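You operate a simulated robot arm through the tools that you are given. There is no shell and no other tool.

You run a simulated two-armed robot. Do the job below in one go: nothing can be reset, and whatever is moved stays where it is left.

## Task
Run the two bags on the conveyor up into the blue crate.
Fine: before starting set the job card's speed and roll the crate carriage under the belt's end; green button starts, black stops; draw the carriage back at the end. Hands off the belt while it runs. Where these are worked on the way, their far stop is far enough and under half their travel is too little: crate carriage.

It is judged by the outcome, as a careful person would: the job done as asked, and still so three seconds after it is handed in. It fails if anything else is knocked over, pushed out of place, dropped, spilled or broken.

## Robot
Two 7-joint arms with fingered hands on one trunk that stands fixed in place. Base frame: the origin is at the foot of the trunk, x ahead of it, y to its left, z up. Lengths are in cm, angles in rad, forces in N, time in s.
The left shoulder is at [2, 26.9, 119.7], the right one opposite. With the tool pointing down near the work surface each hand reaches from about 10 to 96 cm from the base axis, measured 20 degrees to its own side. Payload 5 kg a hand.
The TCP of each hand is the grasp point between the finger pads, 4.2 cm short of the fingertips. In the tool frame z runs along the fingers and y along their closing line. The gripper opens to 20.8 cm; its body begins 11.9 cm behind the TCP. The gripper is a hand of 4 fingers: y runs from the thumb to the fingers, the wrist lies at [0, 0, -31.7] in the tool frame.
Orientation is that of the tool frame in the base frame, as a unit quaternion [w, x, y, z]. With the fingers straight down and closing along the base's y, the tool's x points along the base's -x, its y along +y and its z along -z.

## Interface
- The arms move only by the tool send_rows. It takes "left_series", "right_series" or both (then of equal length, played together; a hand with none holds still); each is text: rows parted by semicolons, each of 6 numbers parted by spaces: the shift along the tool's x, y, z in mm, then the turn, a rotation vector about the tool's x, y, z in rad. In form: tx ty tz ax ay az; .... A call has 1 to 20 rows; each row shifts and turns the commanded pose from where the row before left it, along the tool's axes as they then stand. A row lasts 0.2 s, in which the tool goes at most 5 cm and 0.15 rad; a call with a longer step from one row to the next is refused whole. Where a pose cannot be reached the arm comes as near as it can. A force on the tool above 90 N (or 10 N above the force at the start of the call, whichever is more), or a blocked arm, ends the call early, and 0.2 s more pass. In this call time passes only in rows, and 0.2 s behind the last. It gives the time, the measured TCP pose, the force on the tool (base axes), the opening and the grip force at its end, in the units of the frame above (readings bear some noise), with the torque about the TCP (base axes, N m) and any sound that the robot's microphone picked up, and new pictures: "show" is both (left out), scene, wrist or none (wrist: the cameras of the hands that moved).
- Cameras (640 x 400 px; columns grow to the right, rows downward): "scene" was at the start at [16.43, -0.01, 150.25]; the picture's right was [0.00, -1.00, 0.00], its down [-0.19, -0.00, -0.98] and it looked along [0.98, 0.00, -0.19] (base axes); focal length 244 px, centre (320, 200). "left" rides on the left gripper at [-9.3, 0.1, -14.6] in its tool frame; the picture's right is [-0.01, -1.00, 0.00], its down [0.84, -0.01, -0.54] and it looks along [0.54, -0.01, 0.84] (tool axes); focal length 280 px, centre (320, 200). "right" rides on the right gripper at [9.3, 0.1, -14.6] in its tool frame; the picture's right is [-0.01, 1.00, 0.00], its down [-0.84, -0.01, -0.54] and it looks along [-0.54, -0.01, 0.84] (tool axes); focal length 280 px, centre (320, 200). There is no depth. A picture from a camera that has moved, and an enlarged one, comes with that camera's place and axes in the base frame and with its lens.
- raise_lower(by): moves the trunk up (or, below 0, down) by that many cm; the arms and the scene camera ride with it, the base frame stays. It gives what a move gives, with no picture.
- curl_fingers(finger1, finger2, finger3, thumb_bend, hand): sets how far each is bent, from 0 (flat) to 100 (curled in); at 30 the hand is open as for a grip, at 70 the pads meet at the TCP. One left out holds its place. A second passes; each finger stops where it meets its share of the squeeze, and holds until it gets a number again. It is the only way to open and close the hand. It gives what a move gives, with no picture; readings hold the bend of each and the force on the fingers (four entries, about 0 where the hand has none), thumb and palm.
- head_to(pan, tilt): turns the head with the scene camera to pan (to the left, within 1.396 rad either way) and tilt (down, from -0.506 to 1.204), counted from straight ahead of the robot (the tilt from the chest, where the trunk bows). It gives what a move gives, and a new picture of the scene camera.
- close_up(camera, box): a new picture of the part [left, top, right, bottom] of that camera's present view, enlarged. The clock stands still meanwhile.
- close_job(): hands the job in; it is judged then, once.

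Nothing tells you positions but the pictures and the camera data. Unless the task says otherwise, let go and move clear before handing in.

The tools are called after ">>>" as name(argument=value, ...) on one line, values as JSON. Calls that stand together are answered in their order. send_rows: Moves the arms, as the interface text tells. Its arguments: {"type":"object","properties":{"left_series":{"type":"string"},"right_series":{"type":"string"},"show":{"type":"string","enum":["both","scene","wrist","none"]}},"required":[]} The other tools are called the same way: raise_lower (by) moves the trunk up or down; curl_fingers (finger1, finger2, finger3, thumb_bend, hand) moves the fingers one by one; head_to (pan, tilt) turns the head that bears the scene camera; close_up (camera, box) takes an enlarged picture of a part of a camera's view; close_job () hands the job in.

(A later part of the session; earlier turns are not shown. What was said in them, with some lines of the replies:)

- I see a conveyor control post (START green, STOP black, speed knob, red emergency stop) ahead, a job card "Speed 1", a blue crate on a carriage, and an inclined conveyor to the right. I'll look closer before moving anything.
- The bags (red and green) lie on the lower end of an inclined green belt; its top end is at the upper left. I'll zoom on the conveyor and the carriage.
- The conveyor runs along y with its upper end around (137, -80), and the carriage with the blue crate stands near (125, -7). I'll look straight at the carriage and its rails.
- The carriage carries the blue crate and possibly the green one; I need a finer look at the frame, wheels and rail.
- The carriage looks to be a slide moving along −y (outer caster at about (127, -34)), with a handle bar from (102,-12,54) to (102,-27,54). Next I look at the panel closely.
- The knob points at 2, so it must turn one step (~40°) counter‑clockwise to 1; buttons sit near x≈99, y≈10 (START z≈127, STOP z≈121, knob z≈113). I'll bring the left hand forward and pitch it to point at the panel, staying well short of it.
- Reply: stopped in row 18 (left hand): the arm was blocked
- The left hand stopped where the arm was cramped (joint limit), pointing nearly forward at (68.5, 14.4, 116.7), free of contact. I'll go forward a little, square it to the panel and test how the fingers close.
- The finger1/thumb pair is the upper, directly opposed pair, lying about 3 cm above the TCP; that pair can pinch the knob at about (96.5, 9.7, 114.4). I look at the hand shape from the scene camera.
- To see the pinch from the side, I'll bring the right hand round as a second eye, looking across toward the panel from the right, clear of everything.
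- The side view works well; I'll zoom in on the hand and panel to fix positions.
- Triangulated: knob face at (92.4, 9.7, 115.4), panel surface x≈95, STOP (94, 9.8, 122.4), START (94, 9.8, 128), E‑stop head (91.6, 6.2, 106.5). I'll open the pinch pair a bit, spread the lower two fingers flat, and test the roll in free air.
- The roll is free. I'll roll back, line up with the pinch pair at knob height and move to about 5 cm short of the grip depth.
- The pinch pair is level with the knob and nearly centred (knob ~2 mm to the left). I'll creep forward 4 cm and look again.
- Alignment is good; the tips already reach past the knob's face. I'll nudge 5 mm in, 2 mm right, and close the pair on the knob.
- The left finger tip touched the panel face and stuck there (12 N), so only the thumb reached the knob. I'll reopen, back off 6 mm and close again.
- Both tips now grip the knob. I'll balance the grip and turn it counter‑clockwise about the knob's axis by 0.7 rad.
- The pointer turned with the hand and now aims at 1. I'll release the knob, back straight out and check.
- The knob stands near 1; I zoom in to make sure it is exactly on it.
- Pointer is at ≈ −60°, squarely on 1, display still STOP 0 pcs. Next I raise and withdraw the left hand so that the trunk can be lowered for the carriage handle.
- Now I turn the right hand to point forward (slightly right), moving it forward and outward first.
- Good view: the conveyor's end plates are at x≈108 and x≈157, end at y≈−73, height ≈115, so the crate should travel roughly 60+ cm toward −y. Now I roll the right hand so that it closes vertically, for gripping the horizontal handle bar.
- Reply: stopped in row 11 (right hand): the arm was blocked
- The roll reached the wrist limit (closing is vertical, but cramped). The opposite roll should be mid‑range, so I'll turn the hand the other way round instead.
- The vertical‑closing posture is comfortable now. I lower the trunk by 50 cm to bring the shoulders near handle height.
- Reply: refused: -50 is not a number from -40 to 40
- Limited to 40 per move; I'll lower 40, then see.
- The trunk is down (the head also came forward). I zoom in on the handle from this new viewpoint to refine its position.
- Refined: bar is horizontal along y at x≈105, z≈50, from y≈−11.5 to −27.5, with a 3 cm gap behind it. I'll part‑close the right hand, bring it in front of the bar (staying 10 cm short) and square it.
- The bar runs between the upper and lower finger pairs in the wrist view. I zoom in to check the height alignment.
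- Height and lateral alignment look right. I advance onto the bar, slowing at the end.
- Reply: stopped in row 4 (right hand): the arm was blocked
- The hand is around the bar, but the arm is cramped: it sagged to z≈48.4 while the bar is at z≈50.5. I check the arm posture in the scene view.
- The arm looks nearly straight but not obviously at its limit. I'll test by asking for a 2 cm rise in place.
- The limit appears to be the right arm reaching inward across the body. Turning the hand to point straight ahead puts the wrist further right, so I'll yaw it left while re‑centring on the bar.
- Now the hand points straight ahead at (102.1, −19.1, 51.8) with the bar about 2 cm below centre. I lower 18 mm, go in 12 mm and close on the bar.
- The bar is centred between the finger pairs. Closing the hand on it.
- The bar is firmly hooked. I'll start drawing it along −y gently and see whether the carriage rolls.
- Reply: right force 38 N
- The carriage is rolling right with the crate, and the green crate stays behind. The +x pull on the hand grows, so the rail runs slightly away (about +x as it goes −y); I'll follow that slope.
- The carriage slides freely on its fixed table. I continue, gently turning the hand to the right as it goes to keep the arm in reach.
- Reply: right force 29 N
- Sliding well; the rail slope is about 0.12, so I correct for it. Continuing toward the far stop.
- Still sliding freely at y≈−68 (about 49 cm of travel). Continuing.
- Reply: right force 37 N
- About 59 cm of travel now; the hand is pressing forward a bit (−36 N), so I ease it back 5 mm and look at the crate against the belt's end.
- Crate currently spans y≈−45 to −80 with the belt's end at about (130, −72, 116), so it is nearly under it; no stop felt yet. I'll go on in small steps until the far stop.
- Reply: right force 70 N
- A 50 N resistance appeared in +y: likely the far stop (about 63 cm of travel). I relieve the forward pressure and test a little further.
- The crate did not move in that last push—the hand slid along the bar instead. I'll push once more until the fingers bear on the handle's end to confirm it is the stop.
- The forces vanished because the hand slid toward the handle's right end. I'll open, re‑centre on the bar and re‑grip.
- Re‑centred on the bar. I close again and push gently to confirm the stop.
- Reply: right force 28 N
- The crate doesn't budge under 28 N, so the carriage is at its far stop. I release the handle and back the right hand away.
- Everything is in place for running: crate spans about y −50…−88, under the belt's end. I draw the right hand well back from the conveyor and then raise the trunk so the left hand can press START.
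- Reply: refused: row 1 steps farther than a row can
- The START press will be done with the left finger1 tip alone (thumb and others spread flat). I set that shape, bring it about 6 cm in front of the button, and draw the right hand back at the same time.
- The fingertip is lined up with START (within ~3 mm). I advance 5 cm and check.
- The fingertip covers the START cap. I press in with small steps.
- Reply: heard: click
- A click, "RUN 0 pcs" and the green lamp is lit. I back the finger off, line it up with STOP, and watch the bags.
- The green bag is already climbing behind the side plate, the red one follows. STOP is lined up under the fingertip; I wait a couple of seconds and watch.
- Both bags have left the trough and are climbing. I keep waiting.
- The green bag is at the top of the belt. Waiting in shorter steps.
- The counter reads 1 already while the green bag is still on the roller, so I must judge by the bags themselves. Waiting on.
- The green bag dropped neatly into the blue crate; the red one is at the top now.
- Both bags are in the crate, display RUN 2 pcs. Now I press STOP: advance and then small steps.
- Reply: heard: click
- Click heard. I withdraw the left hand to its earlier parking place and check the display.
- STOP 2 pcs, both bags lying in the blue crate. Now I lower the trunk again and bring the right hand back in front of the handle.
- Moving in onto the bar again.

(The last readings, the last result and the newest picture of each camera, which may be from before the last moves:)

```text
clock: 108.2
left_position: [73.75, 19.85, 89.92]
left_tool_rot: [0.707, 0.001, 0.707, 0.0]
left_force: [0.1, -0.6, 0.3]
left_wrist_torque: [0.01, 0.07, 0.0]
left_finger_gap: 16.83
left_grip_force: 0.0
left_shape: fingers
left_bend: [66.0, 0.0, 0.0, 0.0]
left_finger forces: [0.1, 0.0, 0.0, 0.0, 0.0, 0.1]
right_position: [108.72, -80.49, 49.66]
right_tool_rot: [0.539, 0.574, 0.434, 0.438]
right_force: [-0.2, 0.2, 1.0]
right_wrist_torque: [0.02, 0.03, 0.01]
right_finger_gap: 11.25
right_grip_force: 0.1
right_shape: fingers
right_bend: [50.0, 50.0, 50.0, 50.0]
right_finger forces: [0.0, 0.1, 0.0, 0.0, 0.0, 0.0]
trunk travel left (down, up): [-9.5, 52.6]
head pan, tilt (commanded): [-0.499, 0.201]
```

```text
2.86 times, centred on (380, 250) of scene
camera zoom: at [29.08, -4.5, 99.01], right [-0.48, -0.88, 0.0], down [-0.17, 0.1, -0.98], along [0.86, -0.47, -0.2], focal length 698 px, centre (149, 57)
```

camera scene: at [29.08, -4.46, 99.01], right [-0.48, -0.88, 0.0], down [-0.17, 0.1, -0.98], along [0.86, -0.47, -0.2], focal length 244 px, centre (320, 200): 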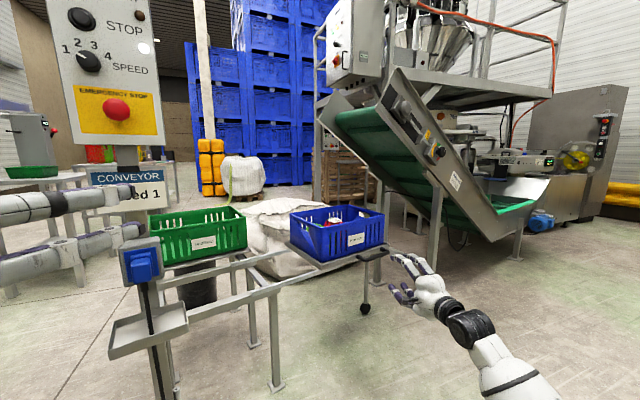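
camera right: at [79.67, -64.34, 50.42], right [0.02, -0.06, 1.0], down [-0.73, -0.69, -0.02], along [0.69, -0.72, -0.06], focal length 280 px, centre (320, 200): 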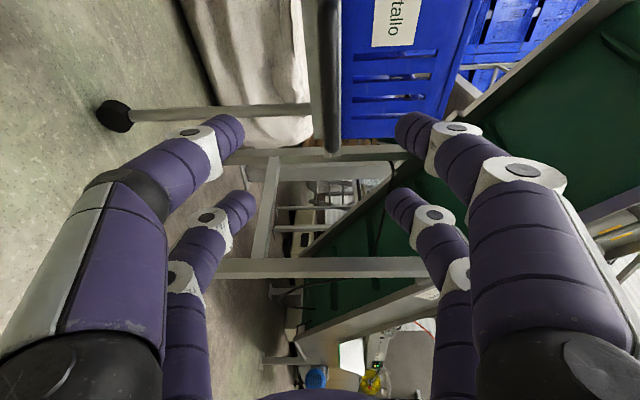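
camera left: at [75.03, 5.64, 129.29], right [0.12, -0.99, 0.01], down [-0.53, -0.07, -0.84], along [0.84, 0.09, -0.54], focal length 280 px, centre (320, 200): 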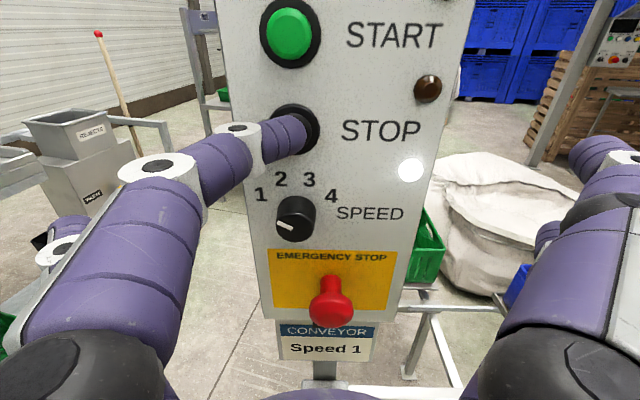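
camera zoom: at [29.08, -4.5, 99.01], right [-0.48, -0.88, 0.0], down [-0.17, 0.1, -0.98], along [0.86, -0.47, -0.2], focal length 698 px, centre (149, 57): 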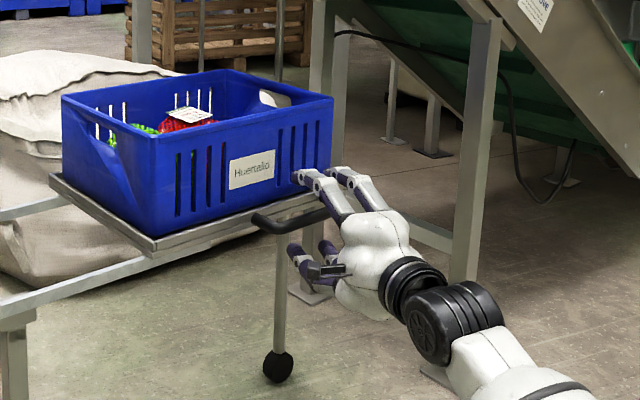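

The bar is centred. I close and start drawing the carriage back along its rail.

>>> curl_fingers(hand="right", finger1=76, finger2=76, finger3=76, thumb_bend=76)

>>> send_rows(right_series="8 -0.3 -3 0 0 0; 14 -0.6 -5 0 0.006 0; 19 -0.8 -6.8 0 0.012 0; 19 -0.8 -6.6 0 0.012 0; 19 -0.8 -6.4 0 0.012 0; 19 -0.8 -6.1 0 0.012 0", show="scene")

```text
clock: 109.2
left_position: [73.84, 20.03, 89.93]
left_tool_rot: [0.708, 0.002, 0.706, 0.0]
left_force: [-0.4, 0.3, 0.3]
left_wrist_torque: [0.04, 0.0, -0.01]
left_finger_gap: 16.84
left_grip_force: 0.0
left_shape: fingers
left_bend: [66.0, 0.0, 0.0, 0.0]
left_finger forces: [0.1, 0.0, 0.1, 0.1, 0.0, 0.0]
right_position: [108.84, -80.54, 49.73]
right_tool_rot: [0.54, 0.573, 0.434, 0.438]
right_force: [9.7, -1.8, 3.4]
right_wrist_torque: [-0.12, -0.09, 0.05]
right_finger_gap: 0.48
right_grip_force: 7.4
right_shape: fingers
right_bend: [72.0, 65.0, 69.0, 72.0]
right_finger forces: [0.0, 8.9, 6.1, 0.0, 0.1, 0.0]
trunk travel left (down, up): [-9.5, 52.6]
head pan, tilt (commanded): [-0.499, 0.201]
```

```text
clock: 110.6
left_position: [73.81, 19.94, 89.92]
left_tool_rot: [0.708, 0.001, 0.707, 0.0]
left_force: [0.2, 0.1, 0.6]
left_wrist_torque: [-0.03, 0.0, 0.01]
left_finger_gap: 16.83
left_grip_force: 0.1
left_shape: fingers
left_bend: [66.0, 0.0, 0.0, 0.0]
left_finger forces: [0.0, 0.0, 0.0, 0.0, 0.1, 0.0]
right_position: [107.74, -69.93, 49.58]
right_tool_rot: [0.527, 0.561, 0.449, 0.454]
right_force: [5.9, 3.4, 0.7]
right_wrist_torque: [-0.11, 0.01, -0.35]
right_finger_gap: 0.5
right_grip_force: 19.0
right_shape: fingers
right_bend: [72.0, 65.0, 71.0, 72.0]
right_finger forces: [11.0, 8.0, 8.4, 0.0, 10.5, 0.0]
trunk travel left (down, up): [-9.5, 52.6]
head pan, tilt (commanded): [-0.499, 0.201]
camera scene: at [29.11, -4.48, 98.99], right [-0.48, -0.88, 0.0], down [-0.18, 0.1, -0.98], along [0.86, -0.47, -0.2], focal length 244 px, centre (320, 200)
```

scene: 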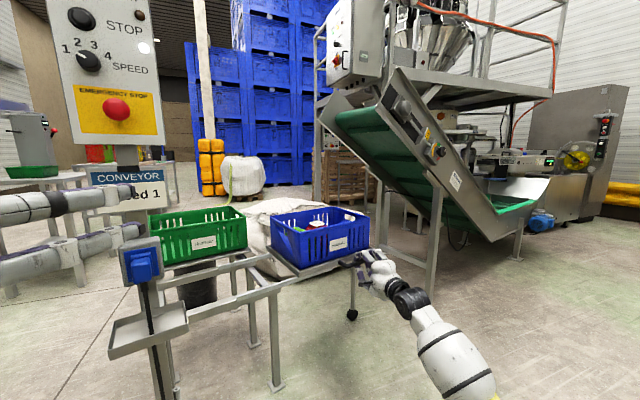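

Rolling back smoothly with low forces. Continuing.

>>> send_rows(right_series="19.3 -0.9 -5.6 0 0.012 0; 19.3 -0.9 -5.35 0 0.012 0; 19.3 -0.9 -5.1 0 0.012 0; 19.4 -0.9 -4.9 0 0.012 0; 19.4 -0.9 -4.65 0 0.012 0; 19.5 -0.9 -4.4 0 0.012 0; 19.5 -0.9 -4.2 0 0.012 0; 19.6 -0.9 -3.95 0 0.012 0", show="scene")

```text
clock: 112.4
left_position: [73.8, 19.88, 89.93]
left_tool_rot: [0.707, 0.001, 0.707, 0.0]
left_force: [0.0, 0.4, -0.6]
left_wrist_torque: [-0.03, -0.03, -0.04]
left_finger_gap: 16.84
left_grip_force: 0.1
left_shape: fingers
left_bend: [66.0, 0.0, 0.0, 0.0]
left_finger forces: [0.1, 0.0, 0.0, 0.0, 0.0, 0.0]
right_position: [106.17, -54.0, 49.6]
right_tool_rot: [0.505, 0.538, 0.474, 0.48]
right_force: [17.1, 5.2, -1.5]
right_wrist_torque: [-0.1, 0.08, -0.48]
right_finger_gap: 0.62
right_grip_force: 18.1
right_shape: fingers
right_bend: [71.0, 65.0, 71.0, 72.0]
right_finger forces: [12.2, 5.8, 5.5, 0.0, 11.6, 0.1]
trunk travel left (down, up): [-9.5, 52.6]
head pan, tilt (commanded): [-0.499, 0.201]
camera scene: at [29.14, -4.46, 98.98], right [-0.48, -0.88, 0.0], down [-0.18, 0.1, -0.98], along [0.86, -0.47, -0.2], focal length 244 px, centre (320, 200)
```

scene: 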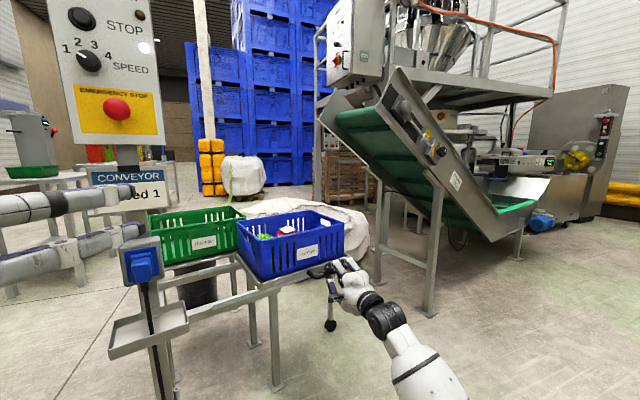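

>>> send_rows(right_series="19.7 -0.85 -3.3 0 0.01 0; 19.7 -0.85 -3.1 0 0.01 0; 19.7 -0.85 -2.9 0 0.01 0; 19.8 -0.85 -2.8 0 0.01 0; 19.8 -0.85 -2.6 0 0.01 0; 19.8 -0.85 -2.4 0 0.01 0; 19.9 -0.85 -2.3 0 0.01 0; 19.9 -0.85 -2.1 0 0.01 0", show="scene")

```text
clock: 114.2
left_position: [73.85, 19.99, 89.98]
left_tool_rot: [0.707, 0.001, 0.707, 0.0]
left_force: [0.1, 1.0, 0.3]
left_wrist_torque: [0.01, 0.02, -0.05]
left_finger_gap: 16.86
left_grip_force: 0.1
left_shape: fingers
left_bend: [66.0, 0.0, 0.0, 0.0]
left_finger forces: [0.0, 0.0, 0.0, 0.0, 0.0, 0.1]
right_position: [104.86, -37.93, 49.67]
right_tool_rot: [0.485, 0.519, 0.494, 0.501]
right_force: [5.7, 3.7, -6.9]
right_wrist_torque: [-0.22, 0.16, -0.09]
right_finger_gap: 0.56
right_grip_force: 14.1
right_shape: fingers
right_bend: [71.0, 67.0, 71.0, 73.0]
right_finger forces: [8.8, 3.4, 3.8, 0.1, 12.3, 0.0]
trunk travel left (down, up): [-9.5, 52.6]
head pan, tilt (commanded): [-0.499, 0.201]
camera scene: at [29.15, -4.47, 98.96], right [-0.48, -0.88, 0.0], down [-0.18, 0.1, -0.98], along [0.86, -0.47, -0.2], focal length 244 px, centre (320, 200)
```

scene: 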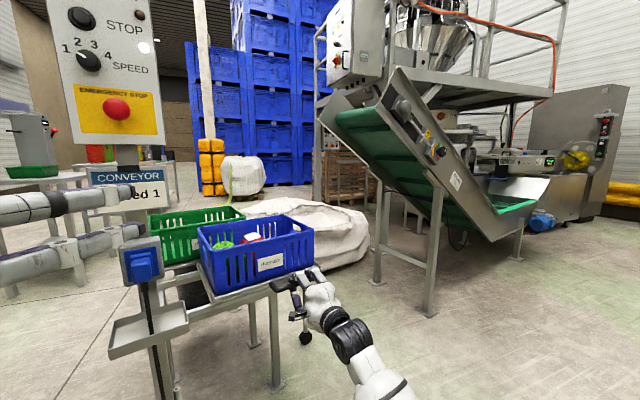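

>>> send_rows(right_series="19.9 -0.82 -2.2 0 0.006 0; 19.9 -0.82 -2.1 0 0.006 0; 19.9 -0.82 -2.0 0 0.006 0; 19.9 -0.82 -1.9 0 0.006 0; 19.9 -0.82 -1.8 0 0.006 0; 19.9 -0.82 -1.6 0 0.006 0; 15 -0.6 -1.1 0 0.006 0; 12 -0.5 -0.9 0 0 0", show="scene")

```text
clock: 116.0
left_position: [73.87, 19.86, 89.93]
left_tool_rot: [0.707, 0.001, 0.707, 0.0]
left_force: [-0.6, -0.2, -0.7]
left_wrist_torque: [0.03, -0.01, -0.02]
left_finger_gap: 16.85
left_grip_force: 0.1
left_shape: fingers
left_bend: [66.0, 0.0, 0.0, 0.0]
left_finger forces: [0.0, 0.0, 0.2, 0.0, 0.0, 0.1]
right_position: [103.37, -23.44, 49.65]
right_tool_rot: [0.476, 0.508, 0.503, 0.512]
right_force: [23.1, 5.0, -5.0]
right_wrist_torque: [-0.17, 0.2, -0.59]
right_finger_gap: 0.68
right_grip_force: 16.1
right_shape: fingers
right_bend: [71.0, 67.0, 71.0, 72.0]
right_finger forces: [12.3, 3.2, 3.5, 0.0, 13.8, 0.0]
trunk travel left (down, up): [-9.5, 52.6]
head pan, tilt (commanded): [-0.499, 0.201]
camera scene: at [29.17, -4.47, 98.97], right [-0.48, -0.88, 0.0], down [-0.18, 0.1, -0.98], along [0.86, -0.47, -0.2], focal length 244 px, centre (320, 200)
```

scene: 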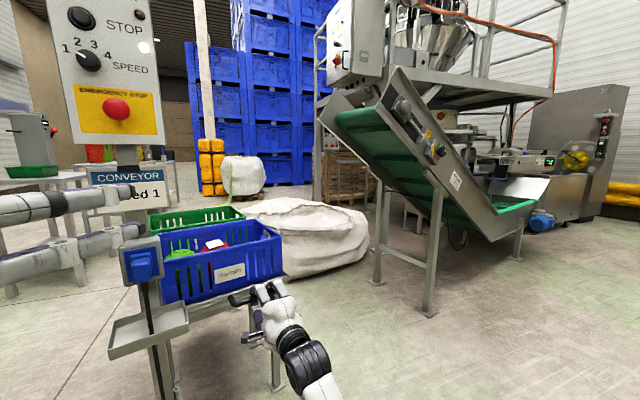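

About 3–4 cm from the starting position. I go on in small steps until the near stop.

>>> send_rows(right_series="8 -0.3 0.8 0 0 0; 8 -0.3 0.3 0 0 0; 8 -0.3 0 0 0 0; 6 -0.2 0 0 0 0; 6 -0.2 0 0 0 0", show="none")

>>> close_up(camera="right", box=[180, 0, 480, 240])

>>> close_up(camera="scene", box=[100, 180, 340, 400])

```text
clock: 117.2
left_position: [73.96, 19.88, 89.91]
left_tool_rot: [0.708, 0.001, 0.707, 0.001]
left_force: [0.1, -0.9, -0.5]
left_wrist_torque: [-0.01, 0.01, 0.0]
left_finger_gap: 16.83
left_grip_force: 0.0
left_shape: fingers
left_bend: [66.0, 0.0, 0.0, 0.0]
left_finger forces: [0.0, 0.1, 0.0, 0.1, 0.2, 0.1]
right_position: [103.33, -20.35, 49.63]
right_tool_rot: [0.477, 0.51, 0.502, 0.51]
right_force: [8.2, -7.7, -6.1]
right_wrist_torque: [-0.11, 0.09, -0.17]
right_finger_gap: 0.45
right_grip_force: 9.0
right_shape: fingers
right_bend: [71.0, 69.0, 72.0, 73.0]
right_finger forces: [0.0, 2.1, 3.3, 0.1, 13.0, 0.0]
trunk travel left (down, up): [-9.5, 52.6]
head pan, tilt (commanded): [-0.499, 0.201]
```

```text
1.67 times, centred on (330, 120) of right
camera zoom: at [88.5, -11.37, 50.47], right [0.03, -0.06, 1.0], down [-0.52, -0.86, -0.03], along [0.86, -0.51, -0.05], focal length 467 px, centre (303, 333)
```

zoom: 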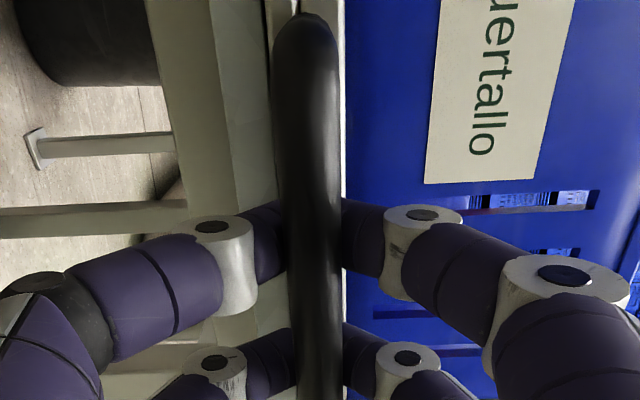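

```text
1.82 times, centred on (220, 290) of scene
camera zoom: at [29.14, -4.53, 98.98], right [-0.48, -0.88, 0.0], down [-0.18, 0.1, -0.98], along [0.86, -0.47, -0.2], focal length 444 px, centre (502, 36)
```

zoom: 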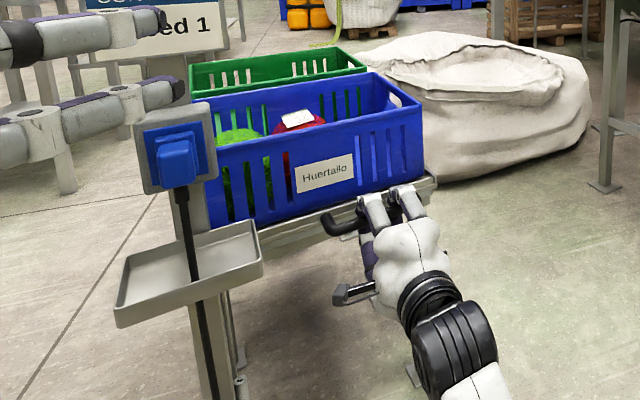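

The handle sits almost exactly where it was at the start. I push a little more to seat it against the near stop.

>>> send_rows(right_series="6 -0.2 0.3 0 0 0; 6 -0.2 0.3 0 0 0; 5 -0.2 0.3 0 0 0", show="none")

>>> close_up(camera="right", box=[180, 0, 480, 240])

>>> close_up(camera="scene", box=[100, 180, 340, 400])

```text
clock: 118.0
left_position: [73.85, 20.01, 89.94]
left_tool_rot: [0.708, 0.002, 0.707, 0.0]
left_force: [-0.8, 0.4, -1.0]
left_wrist_torque: [-0.01, -0.02, -0.01]
left_finger_gap: 16.85
left_grip_force: 0.2
left_shape: fingers
left_bend: [66.0, 0.0, 0.0, 0.0]
left_finger forces: [0.0, 0.1, 0.0, 0.0, 0.1, 0.0]
right_position: [103.38, -18.4, 49.77]
right_tool_rot: [0.476, 0.509, 0.503, 0.511]
right_force: [3.1, -2.1, -4.4]
right_wrist_torque: [-0.07, 0.03, -0.05]
right_finger_gap: 0.42
right_grip_force: 0.1
right_shape: fingers
right_bend: [72.0, 69.0, 72.0, 73.0]
right_finger forces: [0.0, 0.0, 0.1, 0.0, 0.1, 0.0]
trunk travel left (down, up): [-9.5, 52.6]
head pan, tilt (commanded): [-0.499, 0.201]
```

```text
1.67 times, centred on (330, 120) of right
camera zoom: at [88.49, -9.45, 50.51], right [0.03, -0.06, 1.0], down [-0.51, -0.86, -0.03], along [0.86, -0.51, -0.05], focal length 467 px, centre (303, 333)
```

zoom: 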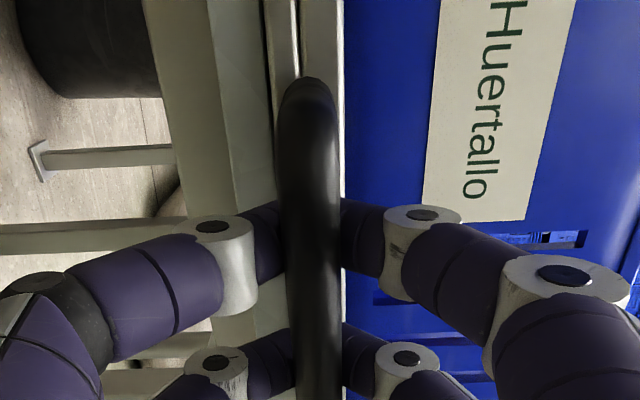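

```text
1.82 times, centred on (220, 290) of scene
camera zoom: at [29.12, -4.5, 98.99], right [-0.48, -0.88, 0.0], down [-0.18, 0.1, -0.98], along [0.86, -0.47, -0.2], focal length 444 px, centre (502, 36)
```

zoom: 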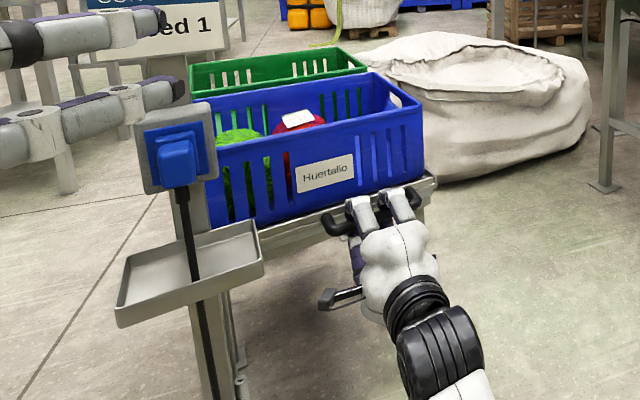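

The hand slid along the bar while the crate stayed put, which suggests the stop. To be sure I grip tighter and push once more.

>>> curl_fingers(hand="right", finger1=88, finger2=88, finger3=88, thumb_bend=88)

>>> send_rows(right_series="4 -0.1 0 0 0 0; 4 -0.1 0 0 0 0", show="none")

>>> close_up(camera="scene", box=[100, 180, 340, 400])

```text
clock: 119.0
left_position: [73.97, 19.87, 89.83]
left_tool_rot: [0.707, 0.001, 0.707, 0.0]
left_force: [0.4, -0.6, 0.1]
left_wrist_torque: [0.0, 0.0, 0.01]
left_finger_gap: 16.84
left_grip_force: 0.1
left_shape: fingers
left_bend: [66.0, 0.0, 0.0, 0.0]
left_finger forces: [0.0, 0.0, 0.0, 0.0, 0.0, 0.0]
right_position: [103.42, -18.41, 49.75]
right_tool_rot: [0.475, 0.51, 0.504, 0.51]
right_force: [28.8, 1.1, -4.0]
right_wrist_torque: [-0.25, 0.0, -0.51]
right_finger_gap: 0.38
right_grip_force: 14.1
right_shape: fingers
right_bend: [74.0, 69.0, 72.0, 72.0]
right_finger forces: [0.1, 0.1, 0.0, 0.1, 28.5, 0.0]
trunk travel left (down, up): [-9.5, 52.6]
head pan, tilt (commanded): [-0.499, 0.201]
```

```text
clock: 119.6
left_position: [73.94, 19.65, 89.98]
left_tool_rot: [0.707, 0.001, 0.707, 0.0]
left_force: [0.7, 0.3, 0.5]
left_wrist_torque: [0.02, -0.01, 0.01]
left_finger_gap: 16.82
left_grip_force: 0.0
left_shape: fingers
left_bend: [66.0, 0.0, 0.0, 0.0]
left_finger forces: [0.0, 0.1, 0.1, 0.1, 0.0, 0.0]
right_position: [103.35, -18.13, 49.54]
right_tool_rot: [0.477, 0.51, 0.502, 0.51]
right_force: [27.2, -19.6, -5.7]
right_wrist_torque: [-0.21, 0.09, -0.67]
right_finger_gap: 0.24
right_grip_force: 12.9
right_shape: fingers
right_bend: [74.0, 69.0, 72.0, 72.0]
right_finger forces: [0.0, 0.0, 0.1, 0.1, 25.4, 0.1]
trunk travel left (down, up): [-9.5, 52.6]
head pan, tilt (commanded): [-0.499, 0.201]
```

```text
1.82 times, centred on (220, 290) of scene
camera zoom: at [29.17, -4.59, 98.96], right [-0.48, -0.88, 0.0], down [-0.18, 0.1, -0.98], along [0.86, -0.47, -0.2], focal length 444 px, centre (502, 36)
```

zoom: 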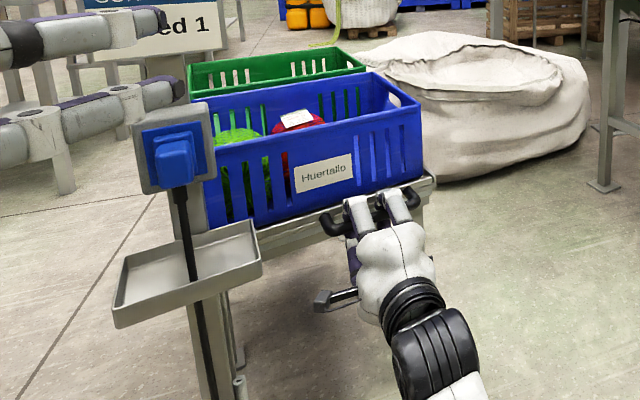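

It resists 20 N without moving: the carriage is home. I let go and withdraw the right hand.

>>> curl_fingers(hand="right", finger1=48, finger2=48, finger3=48, thumb_bend=48)

>>> send_rows(right_series="0 0 -15 0 0 0; 0 0 -35 0 0 0; 0 0 -45 0 0 0; 0 0 -45 0 0 0; -20 0 -40 0 0 0; -20 0 -40 0 0 0", show="both")

```text
clock: 120.6
left_position: [73.89, 19.86, 89.9]
left_tool_rot: [0.707, 0.001, 0.707, 0.0]
left_force: [-0.8, -0.2, 0.0]
left_wrist_torque: [-0.05, -0.02, 0.0]
left_finger_gap: 16.85
left_grip_force: 0.2
left_shape: fingers
left_bend: [66.0, 0.0, 0.0, 0.0]
left_finger forces: [0.0, 0.0, 0.0, 0.0, 0.0, 0.0]
right_position: [103.52, -17.63, 49.78]
right_tool_rot: [0.476, 0.509, 0.503, 0.512]
right_force: [-0.9, -0.4, 0.1]
right_wrist_torque: [0.0, 0.02, -0.01]
right_finger_gap: 12.32
right_grip_force: 0.1
right_shape: fingers
right_bend: [48.0, 48.0, 48.0, 48.0]
right_finger forces: [0.0, 0.0, 0.1, 0.0, 0.0, 0.0]
trunk travel left (down, up): [-9.5, 52.6]
head pan, tilt (commanded): [-0.499, 0.201]
```

```text
clock: 122.0
left_position: [73.84, 19.93, 90.0]
left_tool_rot: [0.707, 0.001, 0.707, 0.0]
left_force: [0.6, 0.6, -0.5]
left_wrist_torque: [0.01, -0.06, -0.13]
left_finger_gap: 16.84
left_grip_force: 0.1
left_shape: fingers
left_bend: [66.0, 0.0, 0.0, 0.0]
left_finger forces: [0.0, 0.0, 0.1, 0.1, 0.1, 0.0]
right_position: [81.65, -22.38, 50.07]
right_tool_rot: [0.477, 0.51, 0.502, 0.511]
right_force: [-0.8, 0.2, 0.2]
right_wrist_torque: [-0.01, -0.01, -0.08]
right_finger_gap: 12.32
right_grip_force: 0.0
right_shape: fingers
right_bend: [48.0, 48.0, 48.0, 48.0]
right_finger forces: [0.0, 0.0, 0.0, 0.0, 0.0, 0.0]
trunk travel left (down, up): [-9.5, 52.6]
head pan, tilt (commanded): [-0.499, 0.201]
camera scene: at [29.13, -4.45, 98.99], right [-0.48, -0.88, 0.0], down [-0.18, 0.1, -0.98], along [0.86, -0.47, -0.2], focal length 244 px, centre (320, 200)
camera right: at [66.69, -13.33, 50.82], right [0.03, -0.06, 1.0], down [-0.51, -0.86, -0.03], along [0.86, -0.51, -0.05], focal length 280 px, centre (320, 200)
```

scene: 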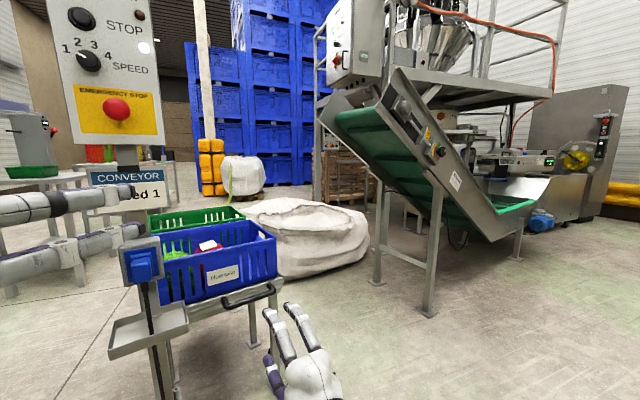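
right: 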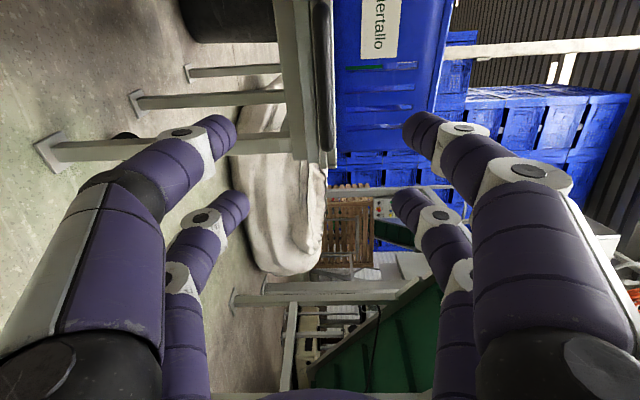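

Both hands are clear. I raise the trunk to verify the final state of the panel, crate and carriage.

>>> raise_lower(by=40)

>>> head_to(pan=-0.1, tilt=0.5)

>>> close_up(camera="scene", box=[220, 60, 440, 290])

```text
clock: 125.8
left_position: [73.8, 19.81, 129.93]
left_tool_rot: [0.707, 0.001, 0.707, 0.0]
left_force: [0.3, 1.0, 0.0]
left_wrist_torque: [-0.04, -0.02, 0.02]
left_finger_gap: 16.83
left_grip_force: 0.1
left_shape: fingers
left_bend: [66.0, 0.0, 0.0, 0.0]
left_finger forces: [0.1, 0.0, 0.0, 0.0, 0.1, 0.1]
right_position: [81.55, -22.23, 90.08]
right_tool_rot: [0.476, 0.51, 0.503, 0.51]
right_force: [0.2, 0.3, -0.4]
right_wrist_torque: [-0.01, 0.0, -0.01]
right_finger_gap: 12.29
right_grip_force: 0.1
right_shape: fingers
right_bend: [48.0, 48.0, 48.0, 48.0]
right_finger forces: [0.0, 0.1, 0.0, 0.1, 0.1, 0.0]
trunk travel left (down, up): [-49.5, 12.6]
head pan, tilt (commanded): [-0.499, 0.201]
```

```text
clock: 126.7
left_position: [73.79, 19.86, 129.88]
left_tool_rot: [0.708, 0.001, 0.706, 0.0]
left_force: [-0.4, 0.4, 0.0]
left_wrist_torque: [0.0, 0.01, -0.02]
left_finger_gap: 16.85
left_grip_force: 0.1
left_shape: fingers
left_bend: [66.0, 0.0, 0.0, 0.0]
left_finger forces: [0.1, 0.0, 0.1, 0.1, 0.0, 0.1]
right_position: [81.6, -22.24, 90.06]
right_tool_rot: [0.476, 0.509, 0.503, 0.511]
right_force: [0.6, 0.0, 0.6]
right_wrist_torque: [-0.03, 0.01, -0.02]
right_finger_gap: 12.31
right_grip_force: 0.0
right_shape: fingers
right_bend: [48.0, 48.0, 48.0, 48.0]
right_finger forces: [0.0, 0.1, 0.0, 0.0, 0.0, 0.0]
trunk travel left (down, up): [-49.5, 12.6]
head pan, tilt (commanded): [-0.099, 0.499]
camera scene: at [16.37, -0.94, 139.41], right [-0.1, -0.99, 0.0], down [-0.48, 0.05, -0.88], along [0.87, -0.09, -0.48], focal length 244 px, centre (320, 200)
```

scene: 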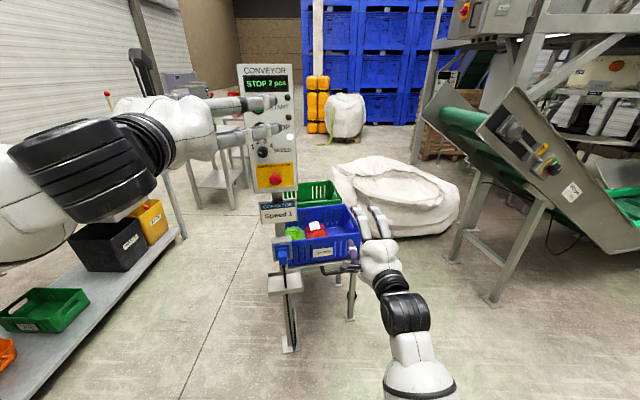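

```text
1.74 times, centred on (330, 175) of scene
camera zoom: at [16.37, -0.94, 139.41], right [-0.1, -0.99, 0.0], down [-0.48, 0.05, -0.88], along [0.87, -0.09, -0.48], focal length 425 px, centre (303, 244)
```

zoom: 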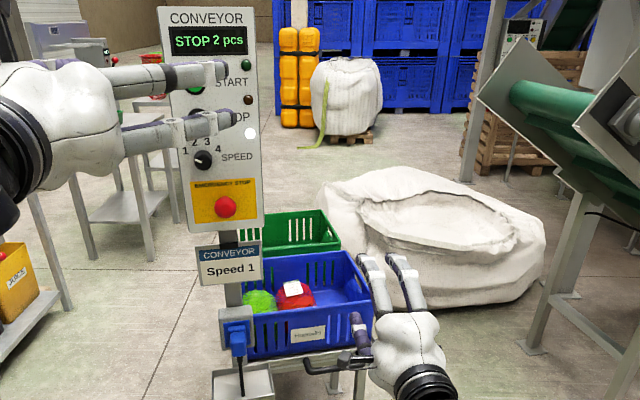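

Everything is as asked. The display reads STOP 2 pcs and the speed knob is on 1. Both bags lie in the blue crate, the carriage is back at its home stop, and both hands are clear. I hand the job in.

>>> close_job()

```text
The job is handed in.
```

The two bags are in the blue crate, and the job has been handed in. I saw nothing else knocked over, moved or spilled.

- **Speed:** the knob was on 2; I turned it to 1, as the job card says, before starting.
- **Carriage out:** I rolled it to its far stop, about 62 cm, so the crate sat under the belt's end.
- **Run:** I pressed the green button and kept both hands off the belt. I waited until I saw both bags drop in, because the counter ticks just before a bag falls.
- **Stop:** I pressed the black button. The display reads STOP 2 pcs.
- **Carriage back:** I drew it back to its home stop and let go of the handle. Both hands are clear.
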